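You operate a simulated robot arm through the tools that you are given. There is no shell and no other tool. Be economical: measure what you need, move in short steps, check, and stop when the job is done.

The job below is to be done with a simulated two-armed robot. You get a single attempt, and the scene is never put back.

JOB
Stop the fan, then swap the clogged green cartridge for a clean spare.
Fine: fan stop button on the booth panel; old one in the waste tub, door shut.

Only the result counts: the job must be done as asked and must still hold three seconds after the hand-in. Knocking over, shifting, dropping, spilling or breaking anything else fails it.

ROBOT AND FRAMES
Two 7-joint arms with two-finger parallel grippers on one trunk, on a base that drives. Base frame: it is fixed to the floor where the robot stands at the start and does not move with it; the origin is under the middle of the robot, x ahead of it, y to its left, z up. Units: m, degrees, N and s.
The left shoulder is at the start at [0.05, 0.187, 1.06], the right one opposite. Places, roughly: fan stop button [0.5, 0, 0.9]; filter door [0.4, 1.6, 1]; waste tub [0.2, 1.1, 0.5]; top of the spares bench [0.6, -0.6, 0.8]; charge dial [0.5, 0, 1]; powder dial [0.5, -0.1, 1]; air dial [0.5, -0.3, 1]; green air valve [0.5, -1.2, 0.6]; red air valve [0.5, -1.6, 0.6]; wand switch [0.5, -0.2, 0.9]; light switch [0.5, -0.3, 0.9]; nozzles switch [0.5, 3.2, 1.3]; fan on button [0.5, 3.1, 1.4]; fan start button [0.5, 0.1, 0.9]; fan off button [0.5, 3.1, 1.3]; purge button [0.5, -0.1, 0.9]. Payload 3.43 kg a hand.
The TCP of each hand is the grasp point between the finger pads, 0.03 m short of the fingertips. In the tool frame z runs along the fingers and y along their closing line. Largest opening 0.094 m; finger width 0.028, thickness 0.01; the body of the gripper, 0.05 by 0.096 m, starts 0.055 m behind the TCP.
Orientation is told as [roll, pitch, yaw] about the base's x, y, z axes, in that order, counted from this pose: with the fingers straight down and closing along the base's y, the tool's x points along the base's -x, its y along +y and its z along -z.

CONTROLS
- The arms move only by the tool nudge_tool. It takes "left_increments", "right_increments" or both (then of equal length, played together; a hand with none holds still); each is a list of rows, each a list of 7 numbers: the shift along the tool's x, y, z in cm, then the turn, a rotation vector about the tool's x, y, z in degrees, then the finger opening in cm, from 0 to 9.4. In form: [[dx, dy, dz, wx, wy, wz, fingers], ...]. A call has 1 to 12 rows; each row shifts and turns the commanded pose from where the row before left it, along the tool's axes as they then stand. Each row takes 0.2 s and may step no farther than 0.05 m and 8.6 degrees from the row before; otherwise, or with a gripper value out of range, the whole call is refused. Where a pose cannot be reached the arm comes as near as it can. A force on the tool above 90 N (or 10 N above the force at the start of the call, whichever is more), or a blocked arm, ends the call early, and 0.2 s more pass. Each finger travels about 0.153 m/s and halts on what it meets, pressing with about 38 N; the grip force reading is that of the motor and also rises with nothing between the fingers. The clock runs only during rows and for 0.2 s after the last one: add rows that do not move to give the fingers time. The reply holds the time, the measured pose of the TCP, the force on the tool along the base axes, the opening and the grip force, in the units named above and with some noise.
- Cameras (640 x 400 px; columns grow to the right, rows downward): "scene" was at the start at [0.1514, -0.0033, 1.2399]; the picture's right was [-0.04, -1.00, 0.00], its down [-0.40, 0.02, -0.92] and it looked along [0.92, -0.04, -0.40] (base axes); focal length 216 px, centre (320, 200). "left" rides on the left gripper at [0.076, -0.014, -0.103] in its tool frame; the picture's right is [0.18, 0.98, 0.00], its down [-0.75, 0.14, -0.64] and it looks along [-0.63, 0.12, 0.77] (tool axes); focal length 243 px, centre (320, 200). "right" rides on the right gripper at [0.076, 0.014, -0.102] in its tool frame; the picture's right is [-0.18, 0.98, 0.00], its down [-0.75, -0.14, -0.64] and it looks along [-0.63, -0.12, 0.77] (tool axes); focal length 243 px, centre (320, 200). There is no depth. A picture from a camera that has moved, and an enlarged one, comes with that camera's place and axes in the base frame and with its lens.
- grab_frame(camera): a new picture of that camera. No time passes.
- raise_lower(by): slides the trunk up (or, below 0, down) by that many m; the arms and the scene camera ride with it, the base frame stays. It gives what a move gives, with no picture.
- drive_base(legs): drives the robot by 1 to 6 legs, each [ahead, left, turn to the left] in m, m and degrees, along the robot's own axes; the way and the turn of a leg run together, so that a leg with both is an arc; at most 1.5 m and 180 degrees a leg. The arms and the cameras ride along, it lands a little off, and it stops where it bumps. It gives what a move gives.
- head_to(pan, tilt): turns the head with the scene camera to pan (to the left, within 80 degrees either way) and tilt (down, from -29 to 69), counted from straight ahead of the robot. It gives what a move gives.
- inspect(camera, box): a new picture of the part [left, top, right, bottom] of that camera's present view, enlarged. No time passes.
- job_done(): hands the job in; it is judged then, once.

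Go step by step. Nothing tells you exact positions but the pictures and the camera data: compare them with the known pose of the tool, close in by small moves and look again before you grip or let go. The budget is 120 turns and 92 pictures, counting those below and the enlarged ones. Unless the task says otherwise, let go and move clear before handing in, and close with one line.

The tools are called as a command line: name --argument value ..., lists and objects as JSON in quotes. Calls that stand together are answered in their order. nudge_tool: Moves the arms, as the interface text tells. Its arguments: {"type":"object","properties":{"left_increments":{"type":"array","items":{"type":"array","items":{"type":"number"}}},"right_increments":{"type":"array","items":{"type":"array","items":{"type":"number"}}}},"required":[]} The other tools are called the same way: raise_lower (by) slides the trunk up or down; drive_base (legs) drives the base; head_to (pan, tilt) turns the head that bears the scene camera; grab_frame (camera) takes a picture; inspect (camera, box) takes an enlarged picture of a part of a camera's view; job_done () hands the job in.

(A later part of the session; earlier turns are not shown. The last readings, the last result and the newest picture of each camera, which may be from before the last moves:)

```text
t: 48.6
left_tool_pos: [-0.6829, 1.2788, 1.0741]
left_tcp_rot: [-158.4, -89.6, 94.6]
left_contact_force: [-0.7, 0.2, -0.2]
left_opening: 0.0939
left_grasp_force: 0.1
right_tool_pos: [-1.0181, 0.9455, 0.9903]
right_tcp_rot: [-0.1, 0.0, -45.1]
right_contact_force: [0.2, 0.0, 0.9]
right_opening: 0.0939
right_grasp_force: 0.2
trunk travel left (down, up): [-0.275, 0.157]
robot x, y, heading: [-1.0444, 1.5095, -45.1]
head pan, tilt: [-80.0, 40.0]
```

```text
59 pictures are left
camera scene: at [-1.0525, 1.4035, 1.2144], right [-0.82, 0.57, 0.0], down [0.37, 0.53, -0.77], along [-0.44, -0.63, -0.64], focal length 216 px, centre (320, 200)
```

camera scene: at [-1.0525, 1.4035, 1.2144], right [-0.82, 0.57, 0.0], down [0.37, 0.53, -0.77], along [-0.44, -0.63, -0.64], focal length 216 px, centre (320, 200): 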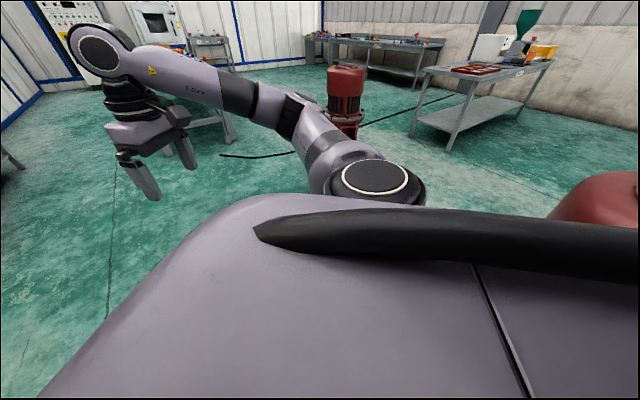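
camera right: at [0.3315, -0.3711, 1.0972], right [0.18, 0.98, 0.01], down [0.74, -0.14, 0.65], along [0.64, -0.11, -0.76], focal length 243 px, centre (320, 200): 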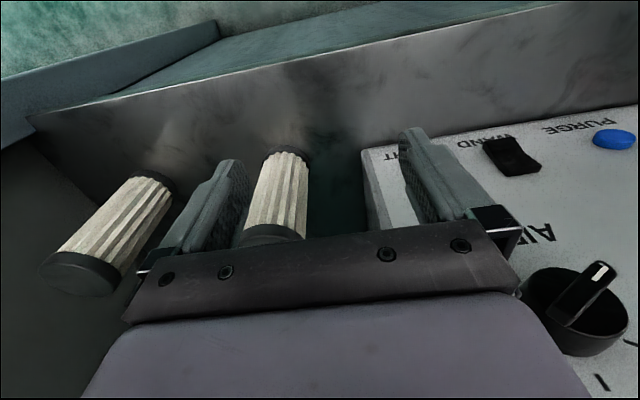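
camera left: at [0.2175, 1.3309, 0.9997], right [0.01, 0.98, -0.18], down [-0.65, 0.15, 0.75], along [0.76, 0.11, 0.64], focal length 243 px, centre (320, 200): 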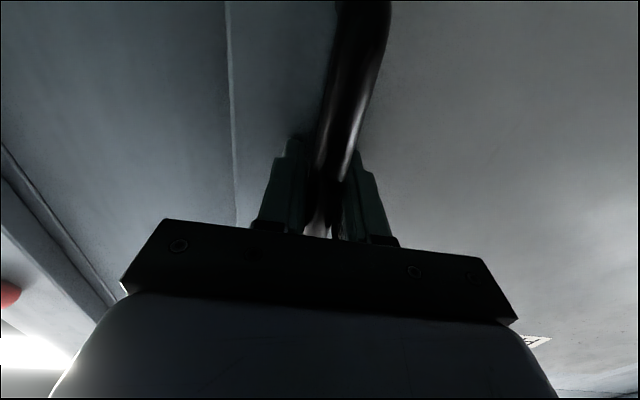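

There is a red motor close behind the robot. I'll drive forward away from it and square up facing the filter opening.

drive_base --legs '[[0.5, 0, 0], [0, 0, 45]]'

head_to --pan 25 --tilt 15

grab_frame --camera "scene"

```text
t: 53.6
left_tool_pos: [-0.278, 1.2687, 1.0725]
left_tcp_rot: [-157.8, -89.5, 139.9]
left_contact_force: [0.0, -0.2, -1.0]
left_opening: 0.0939
left_grasp_force: 0.0
right_tool_pos: [-0.2725, 0.7984, 0.989]
right_tcp_rot: [-0.1, 0.0, 0.9]
right_contact_force: [-0.7, -0.5, -1.0]
right_opening: 0.094
right_grasp_force: 0.0
trunk travel left (down, up): [-0.275, 0.157]
robot x, y, heading: [-0.7007, 1.1734, 1.1]
head pan, tilt: [-80.0, 40.0]
```

```text
t: 55.4
left_tool_pos: [-0.2775, 1.2696, 1.0723]
left_tcp_rot: [-158.2, -89.5, 140.4]
left_contact_force: [0.7, -0.4, 0.4]
left_opening: 0.0942
left_grasp_force: 0.1
right_tool_pos: [-0.2734, 0.7989, 0.9898]
right_tcp_rot: [0.1, 0.0, 0.9]
right_contact_force: [-0.7, 0.2, 0.2]
right_opening: 0.094
right_grasp_force: 0.1
trunk travel left (down, up): [-0.275, 0.157]
robot x, y, heading: [-0.6989, 1.1716, 1.0]
head pan, tilt: [25.0, 15.0]
```

```text
58 pictures are left
camera scene: at [-0.5578, 1.2163, 1.2539], right [0.44, -0.9, 0.0], down [-0.23, -0.11, -0.97], along [0.87, 0.42, -0.26], focal length 216 px, centre (320, 200)
```

scene: 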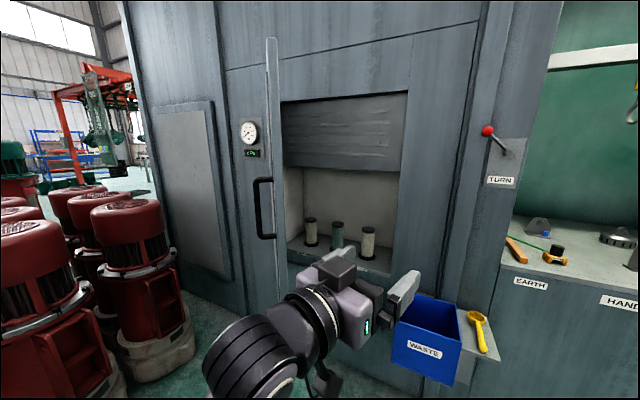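

Three cartridges stand inside and the middle one looks green. I'll zoom in.

inspect --camera "scene" --box '[270, 180, 420, 280]'

```text
4.00 times, centred on (345, 230) of scene
camera zoom: at [-0.5578, 1.2163, 1.2539], right [0.44, -0.9, 0.0], down [-0.23, -0.11, -0.97], along [0.87, 0.42, -0.26], focal length 864 px, centre (220, 80)
```

zoom: 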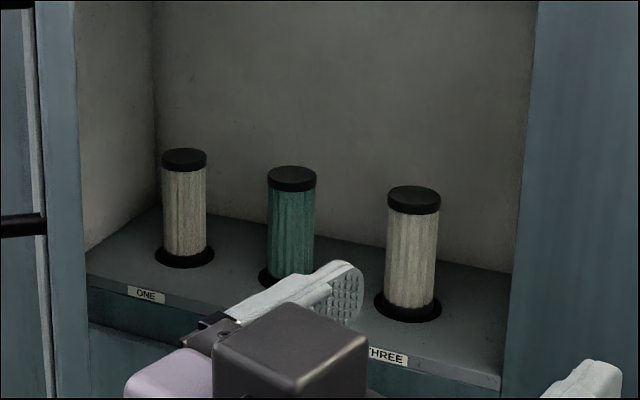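

Slot TWO, in the middle, holds the green clogged cartridge near (0.48, 1.61). The door needs opening wider, so I'll drive in, close the left fingers, yaw the hand left and push the door from its inner face.

drive_base --legs '[[0.35, 0.07, -1]]'

nudge_tool --left_increments '[[0, 0, 0, -8, 0, 0, 6], [0, 0, 0, -8, 0, 0, 3], [0, 0, 0, -8, 0, 0, 0], [0, 0, 0, -8, 0, 0, 0], [0, 0, 0, -8, 0, 0, 0], [0, 0, 0, 0, 0, 0, 0]]'

head_to --pan 35 --tilt 20

grab_frame --camera "scene"

```text
t: 57.7
left_tool_pos: [0.0602, 1.333, 1.0686]
left_tcp_rot: [-83.1, -88.8, 64.1]
left_contact_force: [0.3, -0.4, -1.2]
left_opening: 0.0941
left_grasp_force: 0.0
right_tool_pos: [0.0582, 0.8626, 0.9917]
right_tcp_rot: [0.0, 0.0, -0.1]
right_contact_force: [-0.3, -0.3, -0.3]
right_opening: 0.094
right_grasp_force: 0.2
trunk travel left (down, up): [-0.275, 0.157]
robot x, y, heading: [-0.3622, 1.2459, 0.4]
head pan, tilt: [25.0, 15.0]
stopped in leg 1: the robot was blocked; the commanded pose is now the measured one
```

```text
t: 58.8
left_tool_pos: [0.0743, 1.3619, 1.0558]
left_tcp_rot: [114.2, -81.3, -95.8]
left_contact_force: [0.1, 0.3, -0.9]
left_opening: 0.0
left_grasp_force: 32.8
right_tool_pos: [0.0591, 0.8623, 0.9899]
right_tcp_rot: [-0.1, 0.1, 0.0]
right_contact_force: [-0.1, 0.2, -0.2]
right_opening: 0.094
right_grasp_force: 0.0
trunk travel left (down, up): [-0.275, 0.157]
robot x, y, heading: [-0.3616, 1.2441, 0.3]
head pan, tilt: [25.0, 15.0]
stopped in row 5 (left hand): the arm was blocked; the commanded pose is now the measured one
```

```text
t: 59.5
left_tool_pos: [0.0743, 1.3624, 1.0557]
left_tcp_rot: [114.2, -81.3, -95.9]
left_contact_force: [-0.3, 0.5, 0.7]
left_opening: 0.0
left_grasp_force: 33.1
right_tool_pos: [0.0588, 0.8635, 0.9896]
right_tcp_rot: [-0.1, -0.1, 0.1]
right_contact_force: [0.3, 0.4, 0.7]
right_opening: 0.0942
right_grasp_force: 0.0
trunk travel left (down, up): [-0.275, 0.157]
robot x, y, heading: [-0.3626, 1.248, 0.1]
head pan, tilt: [35.0, 20.0]
```

```text
56 pictures are left
camera scene: at [-0.2275, 1.2987, 1.2458], right [0.58, -0.82, 0.0], down [-0.28, -0.2, -0.94], along [0.77, 0.54, -0.34], focal length 216 px, centre (320, 200)
```

scene: 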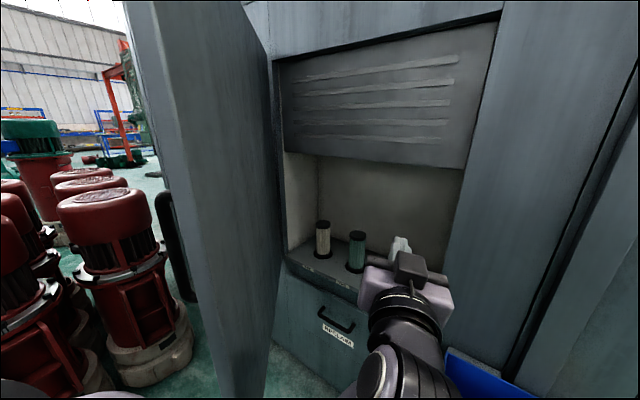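

The base and arm were lightly blocked, and I suspect the left elbow is touching the door edge. I'll look down to the left.

head_to --pan 60 --tilt 50

grab_frame --camera "scene"

```text
t: 60.4
left_tool_pos: [0.0738, 1.3617, 1.0556]
left_tcp_rot: [114.3, -81.4, -95.9]
left_contact_force: [0.0, -0.3, 0.1]
left_opening: 0.0
left_grasp_force: 33.3
right_tool_pos: [0.0593, 0.8632, 0.9903]
right_tcp_rot: [-0.1, 0.0, 0.1]
right_contact_force: [-0.1, -0.6, 0.5]
right_opening: 0.0939
right_grasp_force: 0.1
trunk travel left (down, up): [-0.275, 0.157]
robot x, y, heading: [-0.3619, 1.2453, 0.3]
head pan, tilt: [60.0, 50.0]
```

```text
55 pictures are left
camera scene: at [-0.2653, 1.3119, 1.2003], right [0.87, -0.5, 0.0], down [-0.38, -0.66, -0.64], along [0.32, 0.56, -0.77], focal length 216 px, centre (320, 200)
```

scene: 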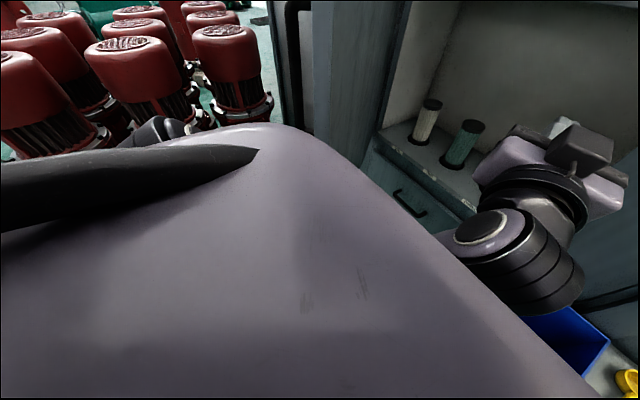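

The left elbow is crowding the door edge. I'll back up, extend the left arm so the elbow tucks in, then come forward again.

drive_base --legs '[[-0.2, 0, 0]]'

nudge_tool --left_increments '[[0, 0, 4.2, 0, 0, 0, 0], [0, 0, 4.2, 0, 0, 0, 0], [0, 0, 4.2, 0, 0, 0, 0], [0, 0, 4.2, 0, 0, 0, 0], [0, 0, 4.2, 0, 0, 0, 0], [0, 0, 0, 0, 0, 0, 0]]'

head_to --pan 35 --tilt 25

grab_frame --camera "scene"

```text
t: 62.0
left_tool_pos: [-0.1298, 1.3648, 1.0559]
left_tcp_rot: [114.6, -81.4, -95.6]
left_contact_force: [0.1, -0.1, -0.1]
left_opening: 0.0
left_grasp_force: 32.6
right_tool_pos: [-0.1399, 0.8654, 0.9902]
right_tcp_rot: [-0.1, 0.0, 0.6]
right_contact_force: [-0.6, 0.6, -0.6]
right_opening: 0.094
right_grasp_force: 0.1
trunk travel left (down, up): [-0.275, 0.157]
robot x, y, heading: [-0.5661, 1.2468, 0.8]
head pan, tilt: [60.0, 50.0]
```

```text
t: 63.4
left_tool_pos: [0.0689, 1.4394, 1.0659]
left_tcp_rot: [113.1, -80.8, -93.5]
left_contact_force: [0.6, -0.5, 0.0]
left_opening: 0.0001
left_grasp_force: 33.1
right_tool_pos: [-0.1405, 0.8646, 0.9908]
right_tcp_rot: [-0.1, 0.0, 0.6]
right_contact_force: [-0.3, 0.1, -0.4]
right_opening: 0.0939
right_grasp_force: 0.1
trunk travel left (down, up): [-0.275, 0.157]
robot x, y, heading: [-0.5678, 1.2407, 0.6]
head pan, tilt: [60.0, 50.0]
```

```text
t: 64.3
left_tool_pos: [0.0683, 1.4381, 1.0682]
left_tcp_rot: [114.5, -80.9, -95.1]
left_contact_force: [0.6, 0.1, 0.0]
left_opening: 0.0
left_grasp_force: 33.3
right_tool_pos: [-0.1399, 0.8661, 0.9904]
right_tcp_rot: [-0.1, -0.1, 0.5]
right_contact_force: [-0.4, 0.5, 0.2]
right_opening: 0.0939
right_grasp_force: 0.0
trunk travel left (down, up): [-0.275, 0.157]
robot x, y, heading: [-0.5625, 1.2413, 0.5]
head pan, tilt: [35.0, 25.0]
```

```text
54 pictures are left
camera scene: at [-0.4317, 1.2976, 1.2376], right [0.58, -0.81, 0.0], down [-0.34, -0.25, -0.91], along [0.73, 0.53, -0.42], focal length 216 px, centre (320, 200)
```

scene: 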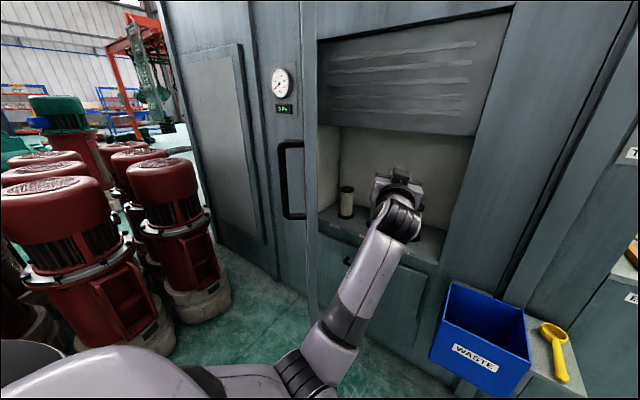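

The arm is extended with the elbow low and clear. I'll drive forward a bit and then sweep the hand left against the door's inner face.

drive_base --legs '[[0.15, -0.03, 0]]'

nudge_tool --left_increments '[[0, 4.5, 0, -3, 0, 0, 0], [0, 4.5, 0, -3, 0, 0, 0], [0, 4.5, 0, -3, 0, 0, 0], [0, 4.5, 0, -3, 0, 0, 0], [0, 4.5, 0, -3, 0, 0, 0], [0, 4.5, 0, -3, 0, 0, 0], [0, 4.5, 0, -3, 0, 0, 0], [0, 0, 0, 0, 0, 0, 0]]'

grab_frame --camera "scene"

```text
t: 65.7
left_tool_pos: [0.2174, 1.4109, 1.0681]
left_tcp_rot: [114.4, -80.7, -95.0]
left_contact_force: [0.3, -0.2, -0.1]
left_opening: 0.0001
left_grasp_force: 33.1
right_tool_pos: [0.0087, 0.8374, 0.9906]
right_tcp_rot: [0.0, -0.1, 0.5]
right_contact_force: [0.1, 0.6, 1.1]
right_opening: 0.094
right_grasp_force: 0.1
trunk travel left (down, up): [-0.275, 0.157]
robot x, y, heading: [-0.417, 1.216, 0.5]
head pan, tilt: [35.0, 25.0]
```

```text
t: 67.5
left_tool_pos: [0.0668, 1.6828, 1.1089]
left_tcp_rot: [135.6, -80.8, -95.0]
left_contact_force: [0.1, -0.9, -0.2]
left_opening: 0.0001
left_grasp_force: 33.0
right_tool_pos: [0.0092, 0.8381, 0.9895]
right_tcp_rot: [-0.2, 0.0, 0.6]
right_contact_force: [0.2, 0.3, -0.5]
right_opening: 0.0941
right_grasp_force: 0.1
trunk travel left (down, up): [-0.275, 0.157]
robot x, y, heading: [-0.4173, 1.2167, 0.8]
head pan, tilt: [35.0, 25.0]
```

```text
53 pictures are left
camera scene: at [-0.2826, 1.2697, 1.2377], right [0.58, -0.81, 0.0], down [-0.34, -0.25, -0.91], along [0.74, 0.53, -0.42], focal length 216 px, centre (320, 200)
```

scene: 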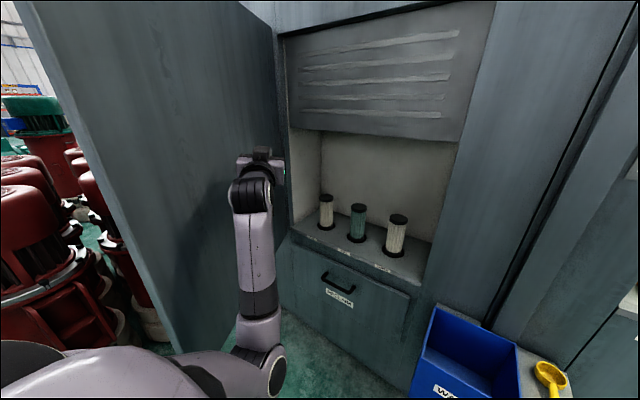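

The hand is beside the inner face without contact yet. I'll keep sweeping in +y to push the door.

nudge_tool --left_increments '[[0.5, 3, 2.6, 0, 0, 0, 0], [0.5, 3, 2.6, 0, 0, 0, 0], [0.5, 3, 2.6, 0, 0, 0, 0], [0.5, 3, 2.6, 0, 0, 0, 0], [0.5, 3, 2.6, 0, 0, 0, 0], [0.5, 3, 2.6, 0, 0, 0, 0], [0.5, 3, 2.6, 0, 0, 0, 0], [0, 0, 0, 0, 0, 0, 0]]'

grab_frame --camera "scene"

```text
t: 69.3
left_tool_pos: [0.0685, 1.9622, 1.119]
left_tcp_rot: [135.5, -80.8, -95.1]
left_contact_force: [-1.0, 0.2, -0.3]
left_opening: 0.0002
left_grasp_force: 33.1
right_tool_pos: [0.009, 0.8382, 0.9908]
right_tcp_rot: [-0.1, 0.0, 0.5]
right_contact_force: [-0.3, 0.9, 0.3]
right_opening: 0.094
right_grasp_force: 0.1
trunk travel left (down, up): [-0.275, 0.157]
robot x, y, heading: [-0.415, 1.215, 0.4]
head pan, tilt: [35.0, 25.0]
```

```text
52 pictures are left
camera scene: at [-0.2826, 1.2696, 1.2377], right [0.58, -0.81, 0.0], down [-0.34, -0.25, -0.91], along [0.74, 0.53, -0.42], focal length 216 px, centre (320, 200)
```

scene: 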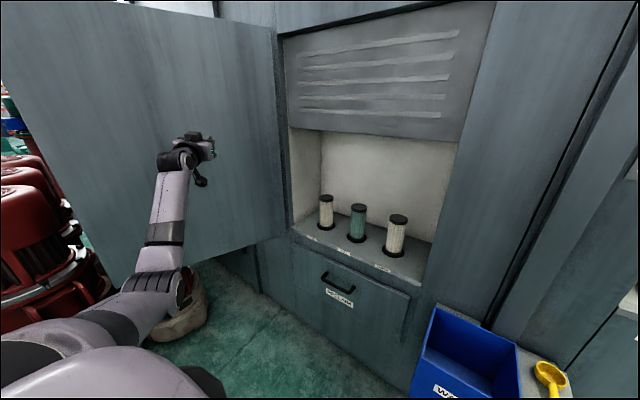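

The door is now about 100° open with no resistance. I'll zoom in to triangulate the cartridges and tub.

inspect --camera "scene" --box '[290, 180, 440, 280]'

nudge_tool --left_increments '[[-0.5, -3, -2.6, 0, 0, 0, 0], [-0.5, -3, -2.6, 0, 0, 0, 0], [-0.5, -3, -2.6, 0, 0, 0, 0], [-0.5, -3, -2.6, 0, 0, 0, 0], [-0.5, -3, -2.6, 0, 0, 0, 0], [-0.5, -3, -2.6, 0, 0, 0, 0], [-0.5, -3, -2.6, 0, 0, 0, 0], [0, 0, -4, 7.5, 0, 0, 0], [0, 0, -4, 7.5, 0, 0, 0], [0, 0, -4, 7.5, 0, 0, 0], [0, 0, -4, 7.5, 0, 0, 0], [0, 0, 0, 7.5, 0, 0, 0]]'

```text
4.00 times, centred on (365, 230) of scene
camera zoom: at [-0.2826, 1.2696, 1.2377], right [0.58, -0.81, 0.0], down [-0.34, -0.25, -0.91], along [0.74, 0.53, -0.42], focal length 864 px, centre (140, 80)
```

zoom: 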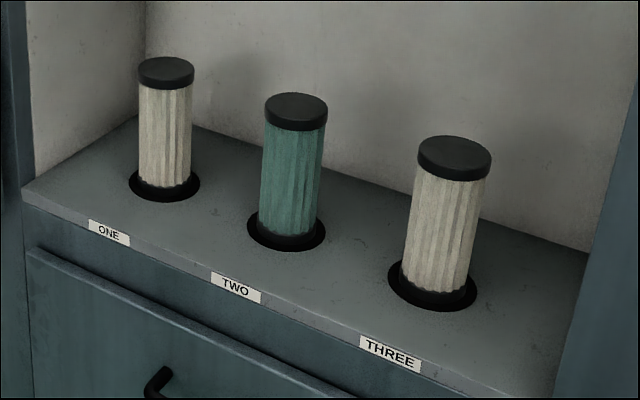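

```text
t: 71.9
left_tool_pos: [-0.02, 1.6435, 1.1056]
left_tcp_rot: [97.8, -80.8, -94.9]
left_contact_force: [0.3, 0.5, 0.6]
left_opening: 0.0
left_grasp_force: 32.6
left hand out of reach, approached as far as the arm can: row 10, 11
right_tool_pos: [0.0093, 0.838, 0.99]
right_tcp_rot: [-0.1, 0.0, 0.6]
right_contact_force: [0.4, 0.0, 0.4]
right_opening: 0.094
right_grasp_force: 0.2
trunk travel left (down, up): [-0.275, 0.157]
robot x, y, heading: [-0.4164, 1.2148, 0.7]
head pan, tilt: [35.0, 25.0]
```

The green cartridge is near (0.52, 1.63) with its top at z≈0.81, and the tub spans x 0.06–0.36, y 1.03–1.245 with its rim at z≈0.6. I'll pull the left hand inboard, level it with a slight downward pitch, open the fingers, and lower the trunk.

nudge_tool --left_increments '[[0, -4, 0, 0, 0, -4.6, 3], [0, -4, 0, 0, 0, -4.6, 6], [0, -4, 0, 0, 8.3, 0, 9.4], [0, -4, 0, 0, 8.3, 0, 9.4], [0, -4, 0, 0, 8.3, 0, 9.4], [0, 0, 0, 3, 0, 0, 9.4], [0, 0, 0, 0, 0, 0, 9.4]]'

raise_lower --by -0.2

```text
t: 73.5
left_tool_pos: [0.0185, 1.4613, 1.1032]
left_tcp_rot: [-3.3, -66.3, 3.2]
left_contact_force: [0.2, -1.0, 1.4]
left_opening: 0.094
left_grasp_force: 0.0
left hand out of reach, approached as far as the arm can: row 1, 2, 3
right_tool_pos: [0.0096, 0.8377, 0.9906]
right_tcp_rot: [-0.2, 0.0, 0.6]
right_contact_force: [0.0, -0.4, 0.1]
right_opening: 0.094
right_grasp_force: 0.1
trunk travel left (down, up): [-0.275, 0.157]
robot x, y, heading: [-0.419, 1.2175, 0.8]
head pan, tilt: [35.0, 25.0]
```

```text
t: 75.7
left_tool_pos: [0.017, 1.4622, 0.9024]
left_tcp_rot: [-3.4, -66.4, 3.3]
left_contact_force: [0.3, 0.5, -0.6]
left_opening: 0.094
left_grasp_force: 0.0
right_tool_pos: [0.0091, 0.8374, 0.7896]
right_tcp_rot: [-0.1, 0.1, 0.6]
right_contact_force: [0.3, -0.2, -0.4]
right_opening: 0.0938
right_grasp_force: 0.1
trunk travel left (down, up): [-0.075, 0.357]
robot x, y, heading: [-0.413, 1.2118, 0.5]
head pan, tilt: [35.0, 25.0]
```

Now I'll drive left to stand before the opening, then look.

drive_base --legs '[[0, 0.28, 0]]'

nudge_tool --left_increments '[[0, -4, 0, 0, 0, 0, 9.4], [0, -4, 0, 0, 0, 0, 9.4], [0, -3.5, 0, 0, 0, 0, 9.4], [-1.5, 0, 3.6, 0, 0, 0, 9.4], [-1.5, 0, 3.6, 0, 0, 0, 9.4], [-1.5, 0, 3.6, 0, 0, 0, 9.4], [0, 0, 0, 0, 0, 0, 9.4]]'

head_to --pan 10 --tilt 30

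grab_frame --camera "scene"

grab_frame --camera "left"

```text
t: 77.7
left_tool_pos: [0.014, 1.7449, 0.9019]
left_tcp_rot: [-3.2, -66.4, 3.4]
left_contact_force: [0.1, -0.2, -0.6]
left_opening: 0.0939
left_grasp_force: 0.0
right_tool_pos: [0.0046, 1.1196, 0.79]
right_tcp_rot: [0.0, 0.0, 0.7]
right_contact_force: [0.9, -1.3, 0.1]
right_opening: 0.094
right_grasp_force: 0.0
trunk travel left (down, up): [-0.075, 0.357]
robot x, y, heading: [-0.4213, 1.4972, 1.1]
head pan, tilt: [35.0, 25.0]
```

```text
t: 79.2
left_tool_pos: [0.1309, 1.6311, 0.9035]
left_tcp_rot: [-3.2, -66.3, 3.2]
left_contact_force: [-0.7, -0.6, 0.4]
left_opening: 0.0941
left_grasp_force: 0.0
right_tool_pos: [0.0062, 1.1213, 0.79]
right_tcp_rot: [-0.1, -0.1, 0.7]
right_contact_force: [-0.2, 0.2, 0.9]
right_opening: 0.094
right_grasp_force: 0.0
trunk travel left (down, up): [-0.075, 0.357]
robot x, y, heading: [-0.4205, 1.4953, 0.9]
head pan, tilt: [35.0, 25.0]
```

```text
t: 80.1
left_tool_pos: [0.1309, 1.6318, 0.9031]
left_tcp_rot: [-3.2, -66.5, 3.4]
left_contact_force: [-0.1, -0.2, -0.1]
left_opening: 0.0939
left_grasp_force: 0.0
right_tool_pos: [0.0057, 1.1207, 0.7903]
right_tcp_rot: [0.0, 0.0, 0.7]
right_contact_force: [-0.5, -0.3, -0.1]
right_opening: 0.0939
right_grasp_force: 0.0
trunk travel left (down, up): [-0.075, 0.357]
robot x, y, heading: [-0.4238, 1.4959, 1.1]
head pan, tilt: [10.0, 30.0]
```

```text
50 pictures are left
camera scene: at [-0.2727, 1.5153, 1.0297], right [0.19, -0.98, 0.0], down [-0.49, -0.1, -0.87], along [0.85, 0.16, -0.5], focal length 216 px, centre (320, 200)
```

scene: 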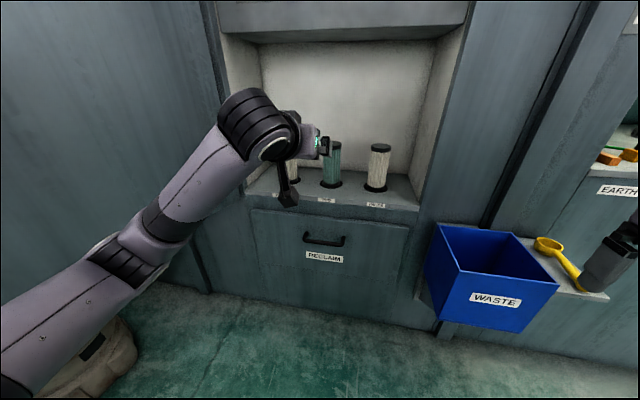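

```text
49 pictures are left
camera left: at [0.0057, 1.6166, 0.8759], right [-0.08, 0.98, -0.19], down [-0.29, 0.16, 0.94], along [0.95, 0.13, 0.27], focal length 243 px, centre (320, 200)
```

left: 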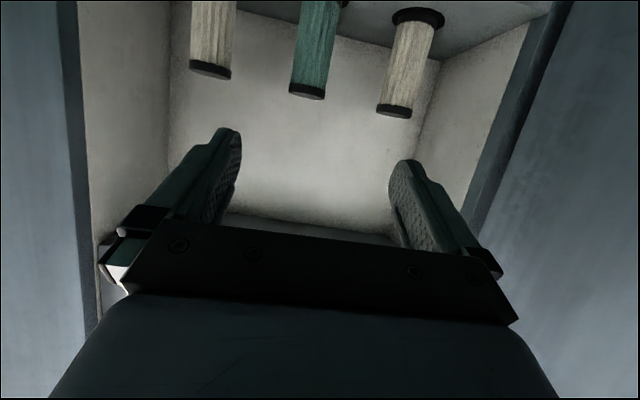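

The estimates agree: the green cartridge is at about (0.51, 1.62) with its top at 0.81. I'll extend the arm along its pointing direction and then drive ahead a little.

nudge_tool --left_increments '[[-0.17, -0.4, 4.3, 0, 0, 0, 9.4], [-0.17, -0.4, 4.3, 0, 0, 0, 9.4], [-0.17, -0.4, 4.3, 0, 0, 0, 9.4], [0, 0, 0, 0, 0, 0, 9.4]]'

drive_base --legs '[[0.12, 0.02, -1]]'

grab_frame --camera "scene"

grab_frame --camera "left"

```text
t: 81.1
left_tool_pos: [0.252, 1.6168, 0.8597]
left_tcp_rot: [-3.2, -66.4, 3.3]
left_contact_force: [0.4, -0.3, 0.8]
left_opening: 0.0939
left_grasp_force: 0.1
right_tool_pos: [0.0063, 1.1203, 0.7903]
right_tcp_rot: [-0.1, 0.0, 0.7]
right_contact_force: [-0.5, 0.2, -0.4]
right_opening: 0.094
right_grasp_force: 0.0
trunk travel left (down, up): [-0.075, 0.357]
robot x, y, heading: [-0.4212, 1.4953, 0.9]
head pan, tilt: [10.0, 30.0]
```

```text
t: 82.4
left_tool_pos: [0.3758, 1.6283, 0.8588]
left_tcp_rot: [-3.4, -66.4, 2.5]
left_contact_force: [-0.6, -0.4, -0.5]
left_opening: 0.0941
left_grasp_force: 0.0
right_tool_pos: [0.12, 1.1349, 0.7899]
right_tcp_rot: [-0.1, 0.0, -0.2]
right_contact_force: [0.0, 0.2, -0.6]
right_opening: 0.0941
right_grasp_force: 0.0
trunk travel left (down, up): [-0.075, 0.357]
robot x, y, heading: [-0.3042, 1.5182, 0.0]
head pan, tilt: [10.0, 30.0]
```

```text
48 pictures are left
camera scene: at [-0.1519, 1.5337, 1.0297], right [0.17, -0.98, 0.0], down [-0.49, -0.09, -0.87], along [0.85, 0.15, -0.5], focal length 216 px, centre (320, 200)
```

scene: 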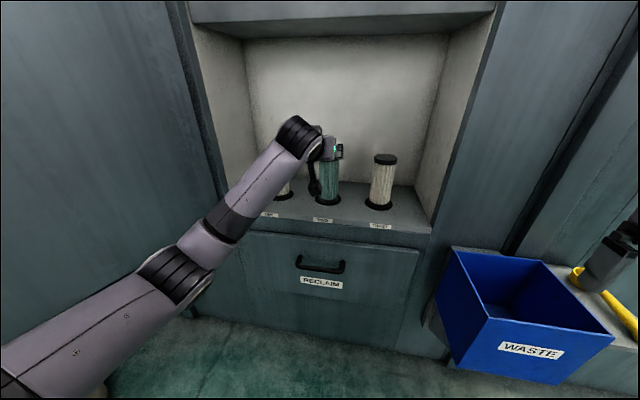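

```text
47 pictures are left
camera left: at [0.2495, 1.6147, 0.8313], right [-0.06, 0.98, -0.19], down [-0.29, 0.17, 0.94], along [0.96, 0.11, 0.27], focal length 243 px, centre (320, 200)
```

left: 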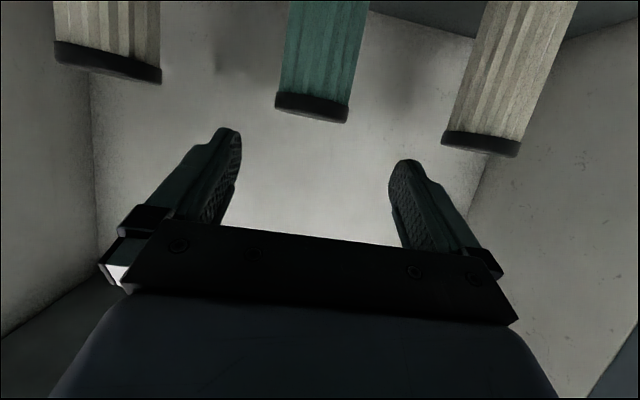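

I'm lined up to within 1 cm. I'll move in diagonally so the fingers straddle the green cartridge just below its cap.

nudge_tool --left_increments '[[0, -0.9, 0, 0, 0, 0, 9.4], [0.8, 0, 3.7, 0, 0, 0, 9.4], [0.8, 0, 3.7, 0, 0, 0, 9.4], [0.8, 0, 3.7, 0, 0, 0, 9.4], [0, 0, 0, 0, 0, 0, 9.4]]'

grab_frame --camera "left"

inspect --camera "scene" --box '[240, 90, 440, 230]'

```text
t: 83.6
left_tool_pos: [0.4686, 1.6147, 0.7932]
left_tcp_rot: [-3.3, -66.4, 2.5]
left_contact_force: [0.0, -0.2, 0.3]
left_opening: 0.094
left_grasp_force: 0.0
right_tool_pos: [0.1201, 1.1352, 0.79]
right_tcp_rot: [-0.1, 0.0, -0.2]
right_contact_force: [0.2, 0.6, 0.4]
right_opening: 0.0938
right_grasp_force: 0.0
trunk travel left (down, up): [-0.075, 0.357]
robot x, y, heading: [-0.3043, 1.5169, -0.2]
head pan, tilt: [10.0, 30.0]
```

```text
46 pictures are left
camera left: at [0.3425, 1.6022, 0.766], right [-0.06, 0.98, -0.19], down [-0.29, 0.17, 0.94], along [0.96, 0.11, 0.27], focal length 243 px, centre (320, 200)
```

left: 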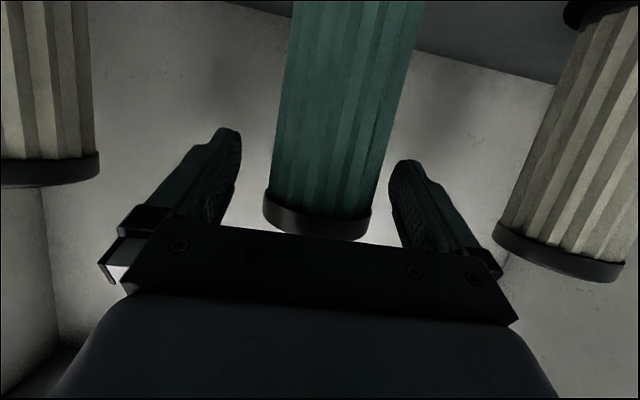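

```text
2.86 times, centred on (340, 160) of scene
camera zoom: at [-0.1518, 1.5337, 1.0297], right [0.17, -0.98, 0.0], down [-0.49, -0.09, -0.87], along [0.85, 0.15, -0.5], focal length 617 px, centre (263, 314)
```

zoom: 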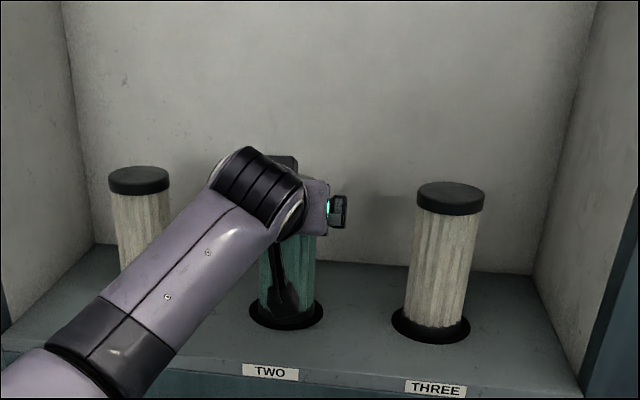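

The cartridge is centred between the fingers. I'll take the last 4 cm and close gently.

nudge_tool --left_increments '[[0.5, 0, 1.9, 0, 0, 0, 9.4], [0.5, 0, 1.9, 0, 0, 0, 9.4], [0, 0, 0, 0, 0, 0, 9.4], [0, 0, 0, 0, 0, 0, 7.5], [0, 0, 0, 0, 0, 0, 6], [0, 0, 0, 0, 0, 0, 4.5], [0, 0, 0, 0, 0, 0, 4], [0, 0, 0, 0, 0, 0, 4]]'

grab_frame --camera "left"

```text
t: 85.4
left_tool_pos: [0.4914, 1.6158, 0.7702]
left_tcp_rot: [-3.2, -66.4, 2.4]
left_contact_force: [1.0, 1.7, 1.0]
left_opening: 0.0717
left_grasp_force: 37.8
left hand out of reach, approached as far as the arm can: row 2
right_tool_pos: [0.1209, 1.1343, 0.7907]
right_tcp_rot: [-0.1, 0.0, -0.2]
right_contact_force: [-0.2, 0.1, -0.1]
right_opening: 0.0941
right_grasp_force: 0.0
trunk travel left (down, up): [-0.075, 0.357]
robot x, y, heading: [-0.3015, 1.519, -0.2]
head pan, tilt: [10.0, 30.0]
```

```text
44 pictures are left
camera left: at [0.366, 1.6038, 0.7416], right [-0.06, 0.98, -0.19], down [-0.29, 0.17, 0.94], along [0.96, 0.11, 0.27], focal length 243 px, centre (320, 200)
```

left: 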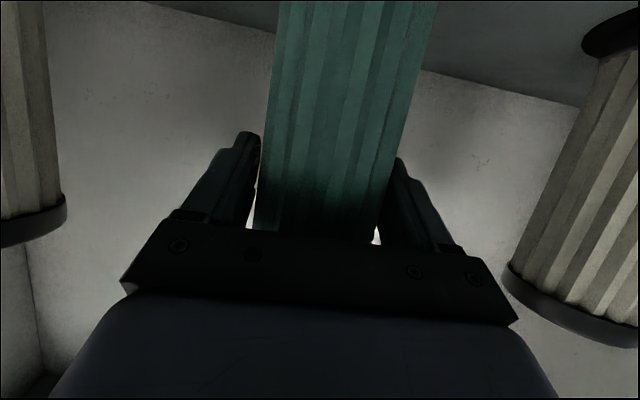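

Gripped at 7.2 cm. I'll lift it straight out by raising the trunk.

raise_lower --by 0.1

grab_frame --camera "left"

grab_frame --camera "scene"

```text
t: 86.7
left_tool_pos: [0.4921, 1.617, 0.8686]
left_tcp_rot: [-3.3, -66.3, 2.5]
left_contact_force: [-0.1, -0.2, -2.6]
left_opening: 0.0712
left_grasp_force: 37.5
right_tool_pos: [0.1202, 1.135, 0.8898]
right_tcp_rot: [-0.1, -0.1, -0.2]
right_contact_force: [1.1, 0.3, 0.1]
right_opening: 0.0942
right_grasp_force: 0.1
trunk travel left (down, up): [-0.175, 0.257]
robot x, y, heading: [-0.3002, 1.5148, 0.3]
head pan, tilt: [10.0, 30.0]
```

```text
43 pictures are left
camera left: at [0.3662, 1.6037, 0.8407], right [-0.06, 0.98, -0.19], down [-0.28, 0.17, 0.94], along [0.96, 0.11, 0.27], focal length 243 px, centre (320, 200)
```

left: 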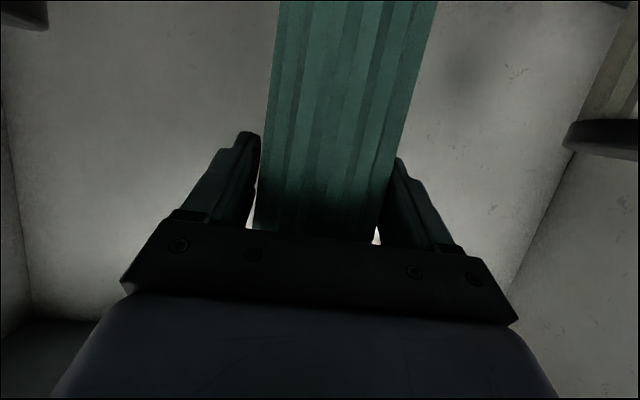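

```text
42 pictures are left
camera scene: at [-0.1514, 1.5337, 1.1296], right [0.17, -0.98, 0.0], down [-0.49, -0.09, -0.87], along [0.85, 0.15, -0.5], focal length 216 px, centre (320, 200)
```

scene: 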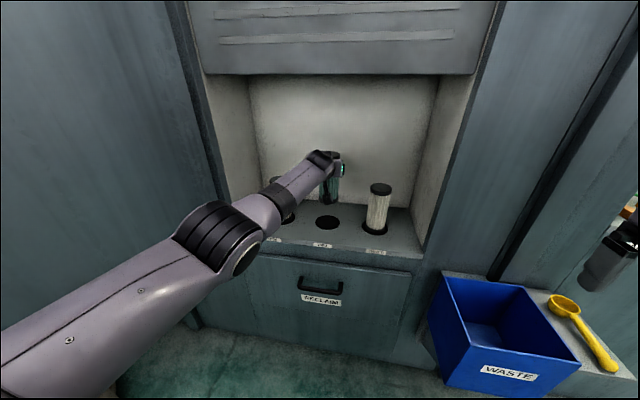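

The cartridge is out and socket TWO is empty at about (0.505, 1.62). The tub rim refines to x 0.16–0.35, y 1.035–1.25, so I'll drive back and then right until the cartridge is over the tub.

drive_base --legs '[[-0.25, 0, 0], [0, -0.475, 0]]'

head_to --pan 5 --tilt 35

grab_frame --camera "scene"

grab_frame --camera "left"

```text
t: 91.0
left_tool_pos: [0.241, 1.1388, 0.8682]
left_tcp_rot: [-3.3, -66.5, 2.0]
left_contact_force: [-0.4, -0.2, -3.1]
left_opening: 0.0715
left_grasp_force: 38.3
right_tool_pos: [-0.1332, 0.6605, 0.8896]
right_tcp_rot: [-0.1, 0.0, -0.5]
right_contact_force: [1.0, 0.7, 0.0]
right_opening: 0.0941
right_grasp_force: 0.0
trunk travel left (down, up): [-0.175, 0.257]
robot x, y, heading: [-0.5504, 1.0492, -0.3]
head pan, tilt: [10.0, 30.0]
```

```text
t: 91.6
left_tool_pos: [0.2408, 1.1409, 0.8684]
left_tcp_rot: [-3.3, -66.3, 2.2]
left_contact_force: [0.0, -0.4, -2.1]
left_opening: 0.0716
left_grasp_force: 38.0
right_tool_pos: [-0.1331, 0.6616, 0.8899]
right_tcp_rot: [-0.1, -0.1, -0.6]
right_contact_force: [0.5, -0.1, 0.7]
right_opening: 0.094
right_grasp_force: 0.1
trunk travel left (down, up): [-0.175, 0.257]
robot x, y, heading: [-0.55, 1.0457, -0.5]
head pan, tilt: [5.0, 35.0]
```

```text
41 pictures are left
camera scene: at [-0.4038, 1.0529, 1.1219], right [0.08, -1.0, 0.0], down [-0.57, -0.05, -0.82], along [0.82, 0.07, -0.57], focal length 216 px, centre (320, 200)
```

scene: 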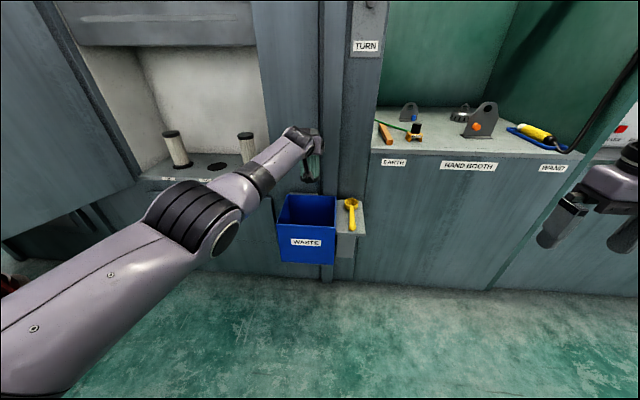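

```text
40 pictures are left
camera left: at [0.1156, 1.128, 0.8406], right [-0.06, 0.98, -0.19], down [-0.28, 0.17, 0.94], along [0.96, 0.11, 0.27], focal length 243 px, centre (320, 200)
```

left: 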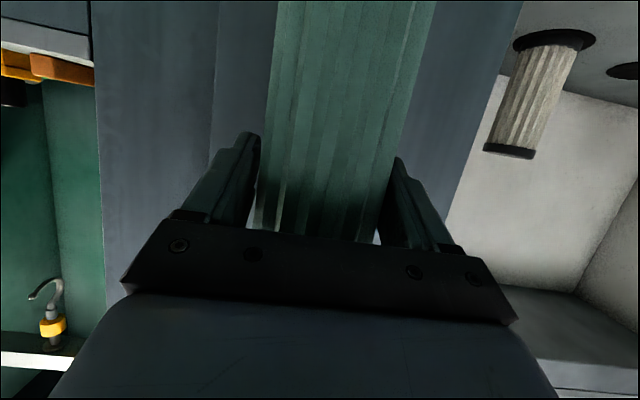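

The cartridge is over the tub. I'll nudge slightly forward so the gripper clears the front rim, then lower the trunk.

drive_base --legs '[[0.035, 0, 0]]'

raise_lower --by -0.17

grab_frame --camera "scene"

grab_frame --camera "left"

```text
t: 92.5
left_tool_pos: [0.2771, 1.1401, 0.8685]
left_tcp_rot: [-3.2, -66.3, 2.1]
left_contact_force: [0.1, 0.8, -2.8]
left_opening: 0.0712
left_grasp_force: 37.8
right_tool_pos: [-0.0969, 0.661, 0.8897]
right_tcp_rot: [-0.2, 0.0, -0.6]
right_contact_force: [-1.1, -0.1, 0.1]
right_opening: 0.0943
right_grasp_force: 0.1
trunk travel left (down, up): [-0.175, 0.257]
robot x, y, heading: [-0.5167, 1.0476, -0.3]
head pan, tilt: [5.0, 35.0]
```

```text
t: 94.4
left_tool_pos: [0.2771, 1.1394, 0.6978]
left_tcp_rot: [-3.3, -66.3, 2.1]
left_contact_force: [-0.1, 0.0, -2.2]
left_opening: 0.0714
left_grasp_force: 38.5
right_tool_pos: [-0.0965, 0.66, 0.7198]
right_tcp_rot: [-0.1, 0.0, -0.6]
right_contact_force: [-0.7, 0.0, 0.2]
right_opening: 0.0941
right_grasp_force: 0.1
trunk travel left (down, up): [-0.005, 0.427]
robot x, y, heading: [-0.5157, 1.0407, -0.6]
head pan, tilt: [5.0, 35.0]
```

```text
39 pictures are left
camera scene: at [-0.3683, 1.0527, 0.9519], right [0.08, -1.0, 0.0], down [-0.57, -0.05, -0.82], along [0.82, 0.07, -0.57], focal length 216 px, centre (320, 200)
```

scene: 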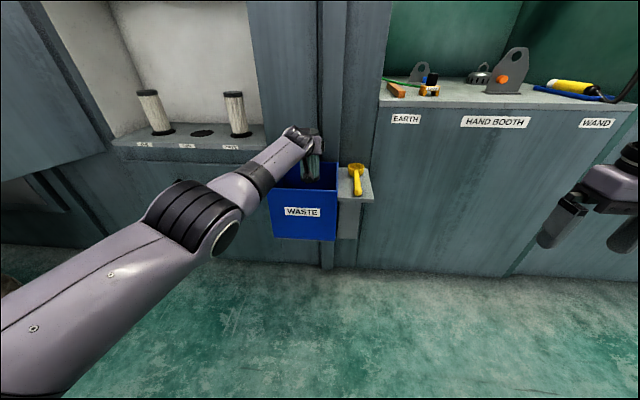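

```text
38 pictures are left
camera left: at [0.1511, 1.1277, 0.6709], right [-0.06, 0.98, -0.19], down [-0.28, 0.17, 0.94], along [0.96, 0.11, 0.27], focal length 243 px, centre (320, 200)
```

left: 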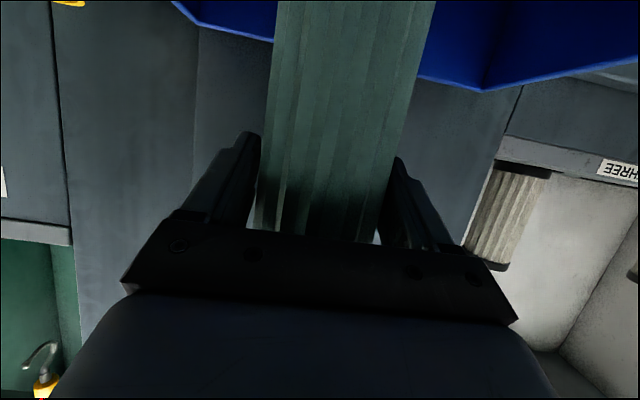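

The cartridge bottom is inside the tub, ahead of the back rim. I'll lower another 6 cm with the arm and check before releasing.

nudge_tool --left_increments '[[1.83, 0, 0.8, 0, 0, 0, 4], [1.83, 0, 0.8, 0, 0, 0, 4], [1.83, 0, 0.8, 0, 0, 0, 4], [0, 0, 0, 0, 0, 0, 4]]'

inspect --camera "scene" --box '[220, 100, 400, 260]'

```text
t: 95.4
left_tool_pos: [0.272, 1.1387, 0.6693]
left_tcp_rot: [-3.6, -68.7, 2.2]
left_contact_force: [-32.9, 16.3, 72.6]
left_opening: 0.0714
left_grasp_force: 37.7
left hand out of reach, approached as far as the arm can: row 3
right_tool_pos: [-0.0994, 0.66, 0.7253]
right_tcp_rot: [0.0, -0.5, -0.5]
right_contact_force: [-0.7, 0.3, -0.4]
right_opening: 0.0939
right_grasp_force: 0.1
trunk travel left (down, up): [-0.005, 0.427]
robot x, y, heading: [-0.5172, 1.0454, -0.5]
head pan, tilt: [5.0, 35.0]
```

```text
2.50 times, centred on (310, 180) of scene
camera zoom: at [-0.3751, 1.0528, 0.9542], right [0.08, -1.0, 0.0], down [-0.56, -0.05, -0.82], along [0.82, 0.07, -0.57], focal length 540 px, centre (345, 250)
```

zoom: 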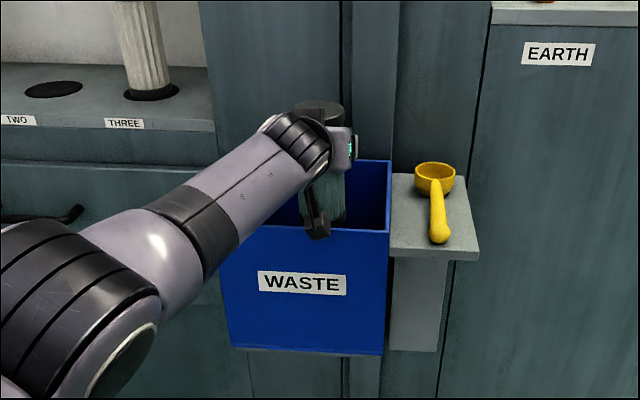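

The wrist camera met the front rim (73 N), so I'll come up 2 cm and release there. The cartridge's lower half is already inside the tub.

nudge_tool --left_increments '[[-1.4, 0, -0.6, 0, 0, 0, 4], [-1.4, 0, -0.6, 0, 0, 0, 4], [0, 0, 0, 0, 0, 0, 4]]'

inspect --camera "scene" --box '[220, 100, 400, 260]'

```text
t: 96.2
left_tool_pos: [0.2741, 1.1409, 0.6657]
left_tcp_rot: [-3.4, -66.0, 2.2]
left_contact_force: [0.3, 0.6, -2.6]
left_opening: 0.0714
left_grasp_force: 38.2
right_tool_pos: [-0.0972, 0.6592, 0.7199]
right_tcp_rot: [-0.1, 0.0, -0.7]
right_contact_force: [-0.4, -0.1, -0.6]
right_opening: 0.0939
right_grasp_force: 0.1
trunk travel left (down, up): [-0.005, 0.427]
robot x, y, heading: [-0.5138, 1.046, -0.3]
head pan, tilt: [5.0, 35.0]
```

```text
2.50 times, centred on (310, 180) of scene
camera zoom: at [-0.3681, 1.0525, 0.9513], right [0.08, -1.0, 0.0], down [-0.57, -0.05, -0.82], along [0.82, 0.07, -0.57], focal length 540 px, centre (345, 250)
```

zoom: 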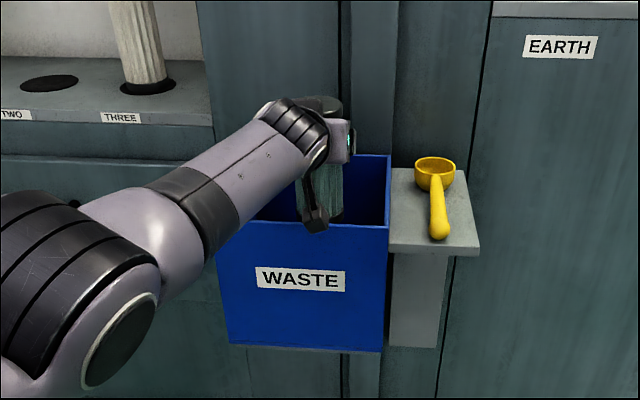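

It is free of contact and over the tub, so I'll open the fingers and watch it drop.

nudge_tool --left_increments '[[0, 0, 0, 0, 0, 0, 8], [0, 0, 0, 0, 0, 0, 9.4], [0, 0, 0, 0, 0, 0, 9.4], [0, 0, 0, 0, 0, 0, 9.4]]'

raise_lower --by 0.3

inspect --camera "scene" --box '[220, 100, 420, 300]'

```text
t: 97.2
left_tool_pos: [0.2755, 1.1403, 0.6702]
left_tcp_rot: [-3.2, -66.4, 2.2]
left_contact_force: [0.3, -0.7, 0.1]
left_opening: 0.0939
left_grasp_force: 0.1
right_tool_pos: [-0.097, 0.6593, 0.7199]
right_tcp_rot: [-0.1, -0.1, -0.6]
right_contact_force: [-0.3, 0.4, -0.7]
right_opening: 0.094
right_grasp_force: 0.0
trunk travel left (down, up): [-0.005, 0.427]
robot x, y, heading: [-0.5133, 1.0453, -0.5]
head pan, tilt: [5.0, 35.0]
```

```text
t: 100.2
left_tool_pos: [0.2753, 1.1398, 0.9709]
left_tcp_rot: [-3.2, -66.3, 2.1]
left_contact_force: [0.8, 1.0, 0.0]
left_opening: 0.0941
left_grasp_force: 0.2
right_tool_pos: [-0.0979, 0.6593, 1.0199]
right_tcp_rot: [0.0, 0.0, -0.6]
right_contact_force: [-0.3, 0.0, 0.9]
right_opening: 0.0939
right_grasp_force: 0.1
trunk travel left (down, up): [-0.305, 0.127]
robot x, y, heading: [-0.519, 1.0462, -0.2]
head pan, tilt: [5.0, 35.0]
```

```text
2.00 times, centred on (320, 200) of scene
camera zoom: at [-0.3685, 1.0526, 1.2519], right [0.08, -1.0, 0.0], down [-0.57, -0.05, -0.82], along [0.82, 0.07, -0.57], focal length 432 px, centre (320, 200)
```

zoom: 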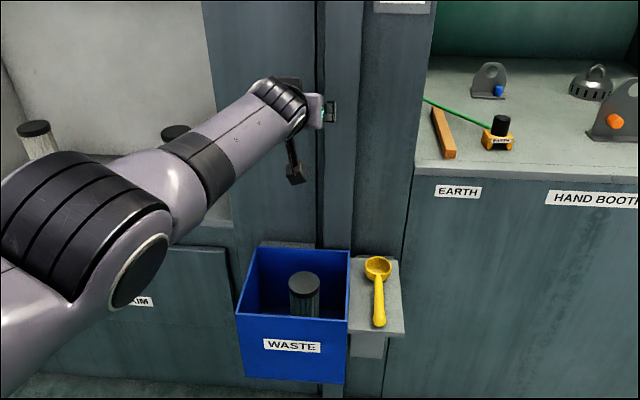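

The old cartridge is standing upright in the waste tub. Next is the spare: I estimate the nearer one at (0.475, -0.436) with its top at z≈0.965, so I'll drive there.

drive_base --legs '[[-0.1, 0, 0], [0, -1.45, 0.4], [0, -0.126, 0]]'

head_to --pan 0 --tilt 20

grab_frame --camera "scene"

grab_frame --camera "left"

```text
t: 109.0
left_tool_pos: [0.1737, -0.4347, 0.9709]
left_tcp_rot: [-3.1, -66.4, 2.7]
left_contact_force: [-0.3, -0.2, -0.7]
left_opening: 0.0937
left_grasp_force: 0.1
right_tool_pos: [-0.1938, -0.9189, 1.0198]
right_tcp_rot: [0.0, 0.0, 0.0]
right_contact_force: [-0.2, -0.6, -0.2]
right_opening: 0.094
right_grasp_force: 0.1
trunk travel left (down, up): [-0.305, 0.127]
robot x, y, heading: [-0.6148, -0.5416, 0.3]
head pan, tilt: [5.0, 35.0]
```

```text
t: 109.8
left_tool_pos: [0.1729, -0.4333, 0.9705]
left_tcp_rot: [-3.3, -66.4, 2.7]
left_contact_force: [0.3, -0.6, 0.2]
left_opening: 0.0942
left_grasp_force: 0.1
right_tool_pos: [-0.1931, -0.9191, 1.0201]
right_tcp_rot: [-0.1, 0.1, 0.0]
right_contact_force: [-0.2, -0.1, -0.1]
right_opening: 0.0939
right_grasp_force: 0.0
trunk travel left (down, up): [-0.305, 0.127]
robot x, y, heading: [-0.6118, -0.535, 0.2]
head pan, tilt: [0.0, 20.0]
```

```text
34 pictures are left
camera scene: at [-0.4632, -0.5366, 1.2757], right [0.0, -1.0, 0.0], down [-0.34, 0.0, -0.94], along [0.94, 0.0, -0.34], focal length 216 px, centre (320, 200)
```

scene: 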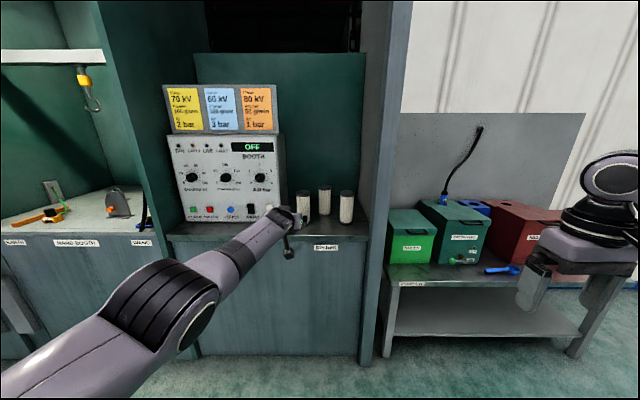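

```text
33 pictures are left
camera left: at [0.0486, -0.4477, 0.9427], right [-0.07, 0.98, -0.19], down [-0.29, 0.16, 0.94], along [0.96, 0.12, 0.27], focal length 243 px, centre (320, 200)
```

left: 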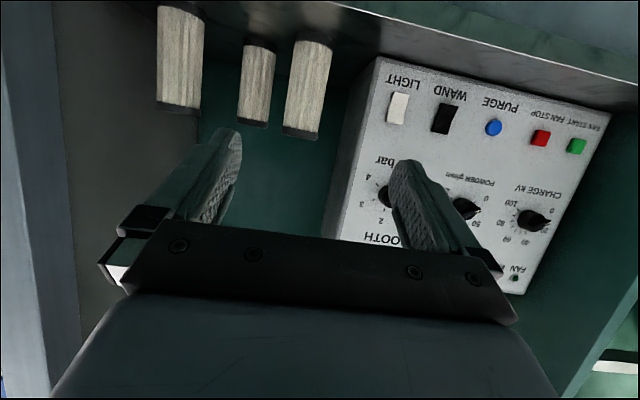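

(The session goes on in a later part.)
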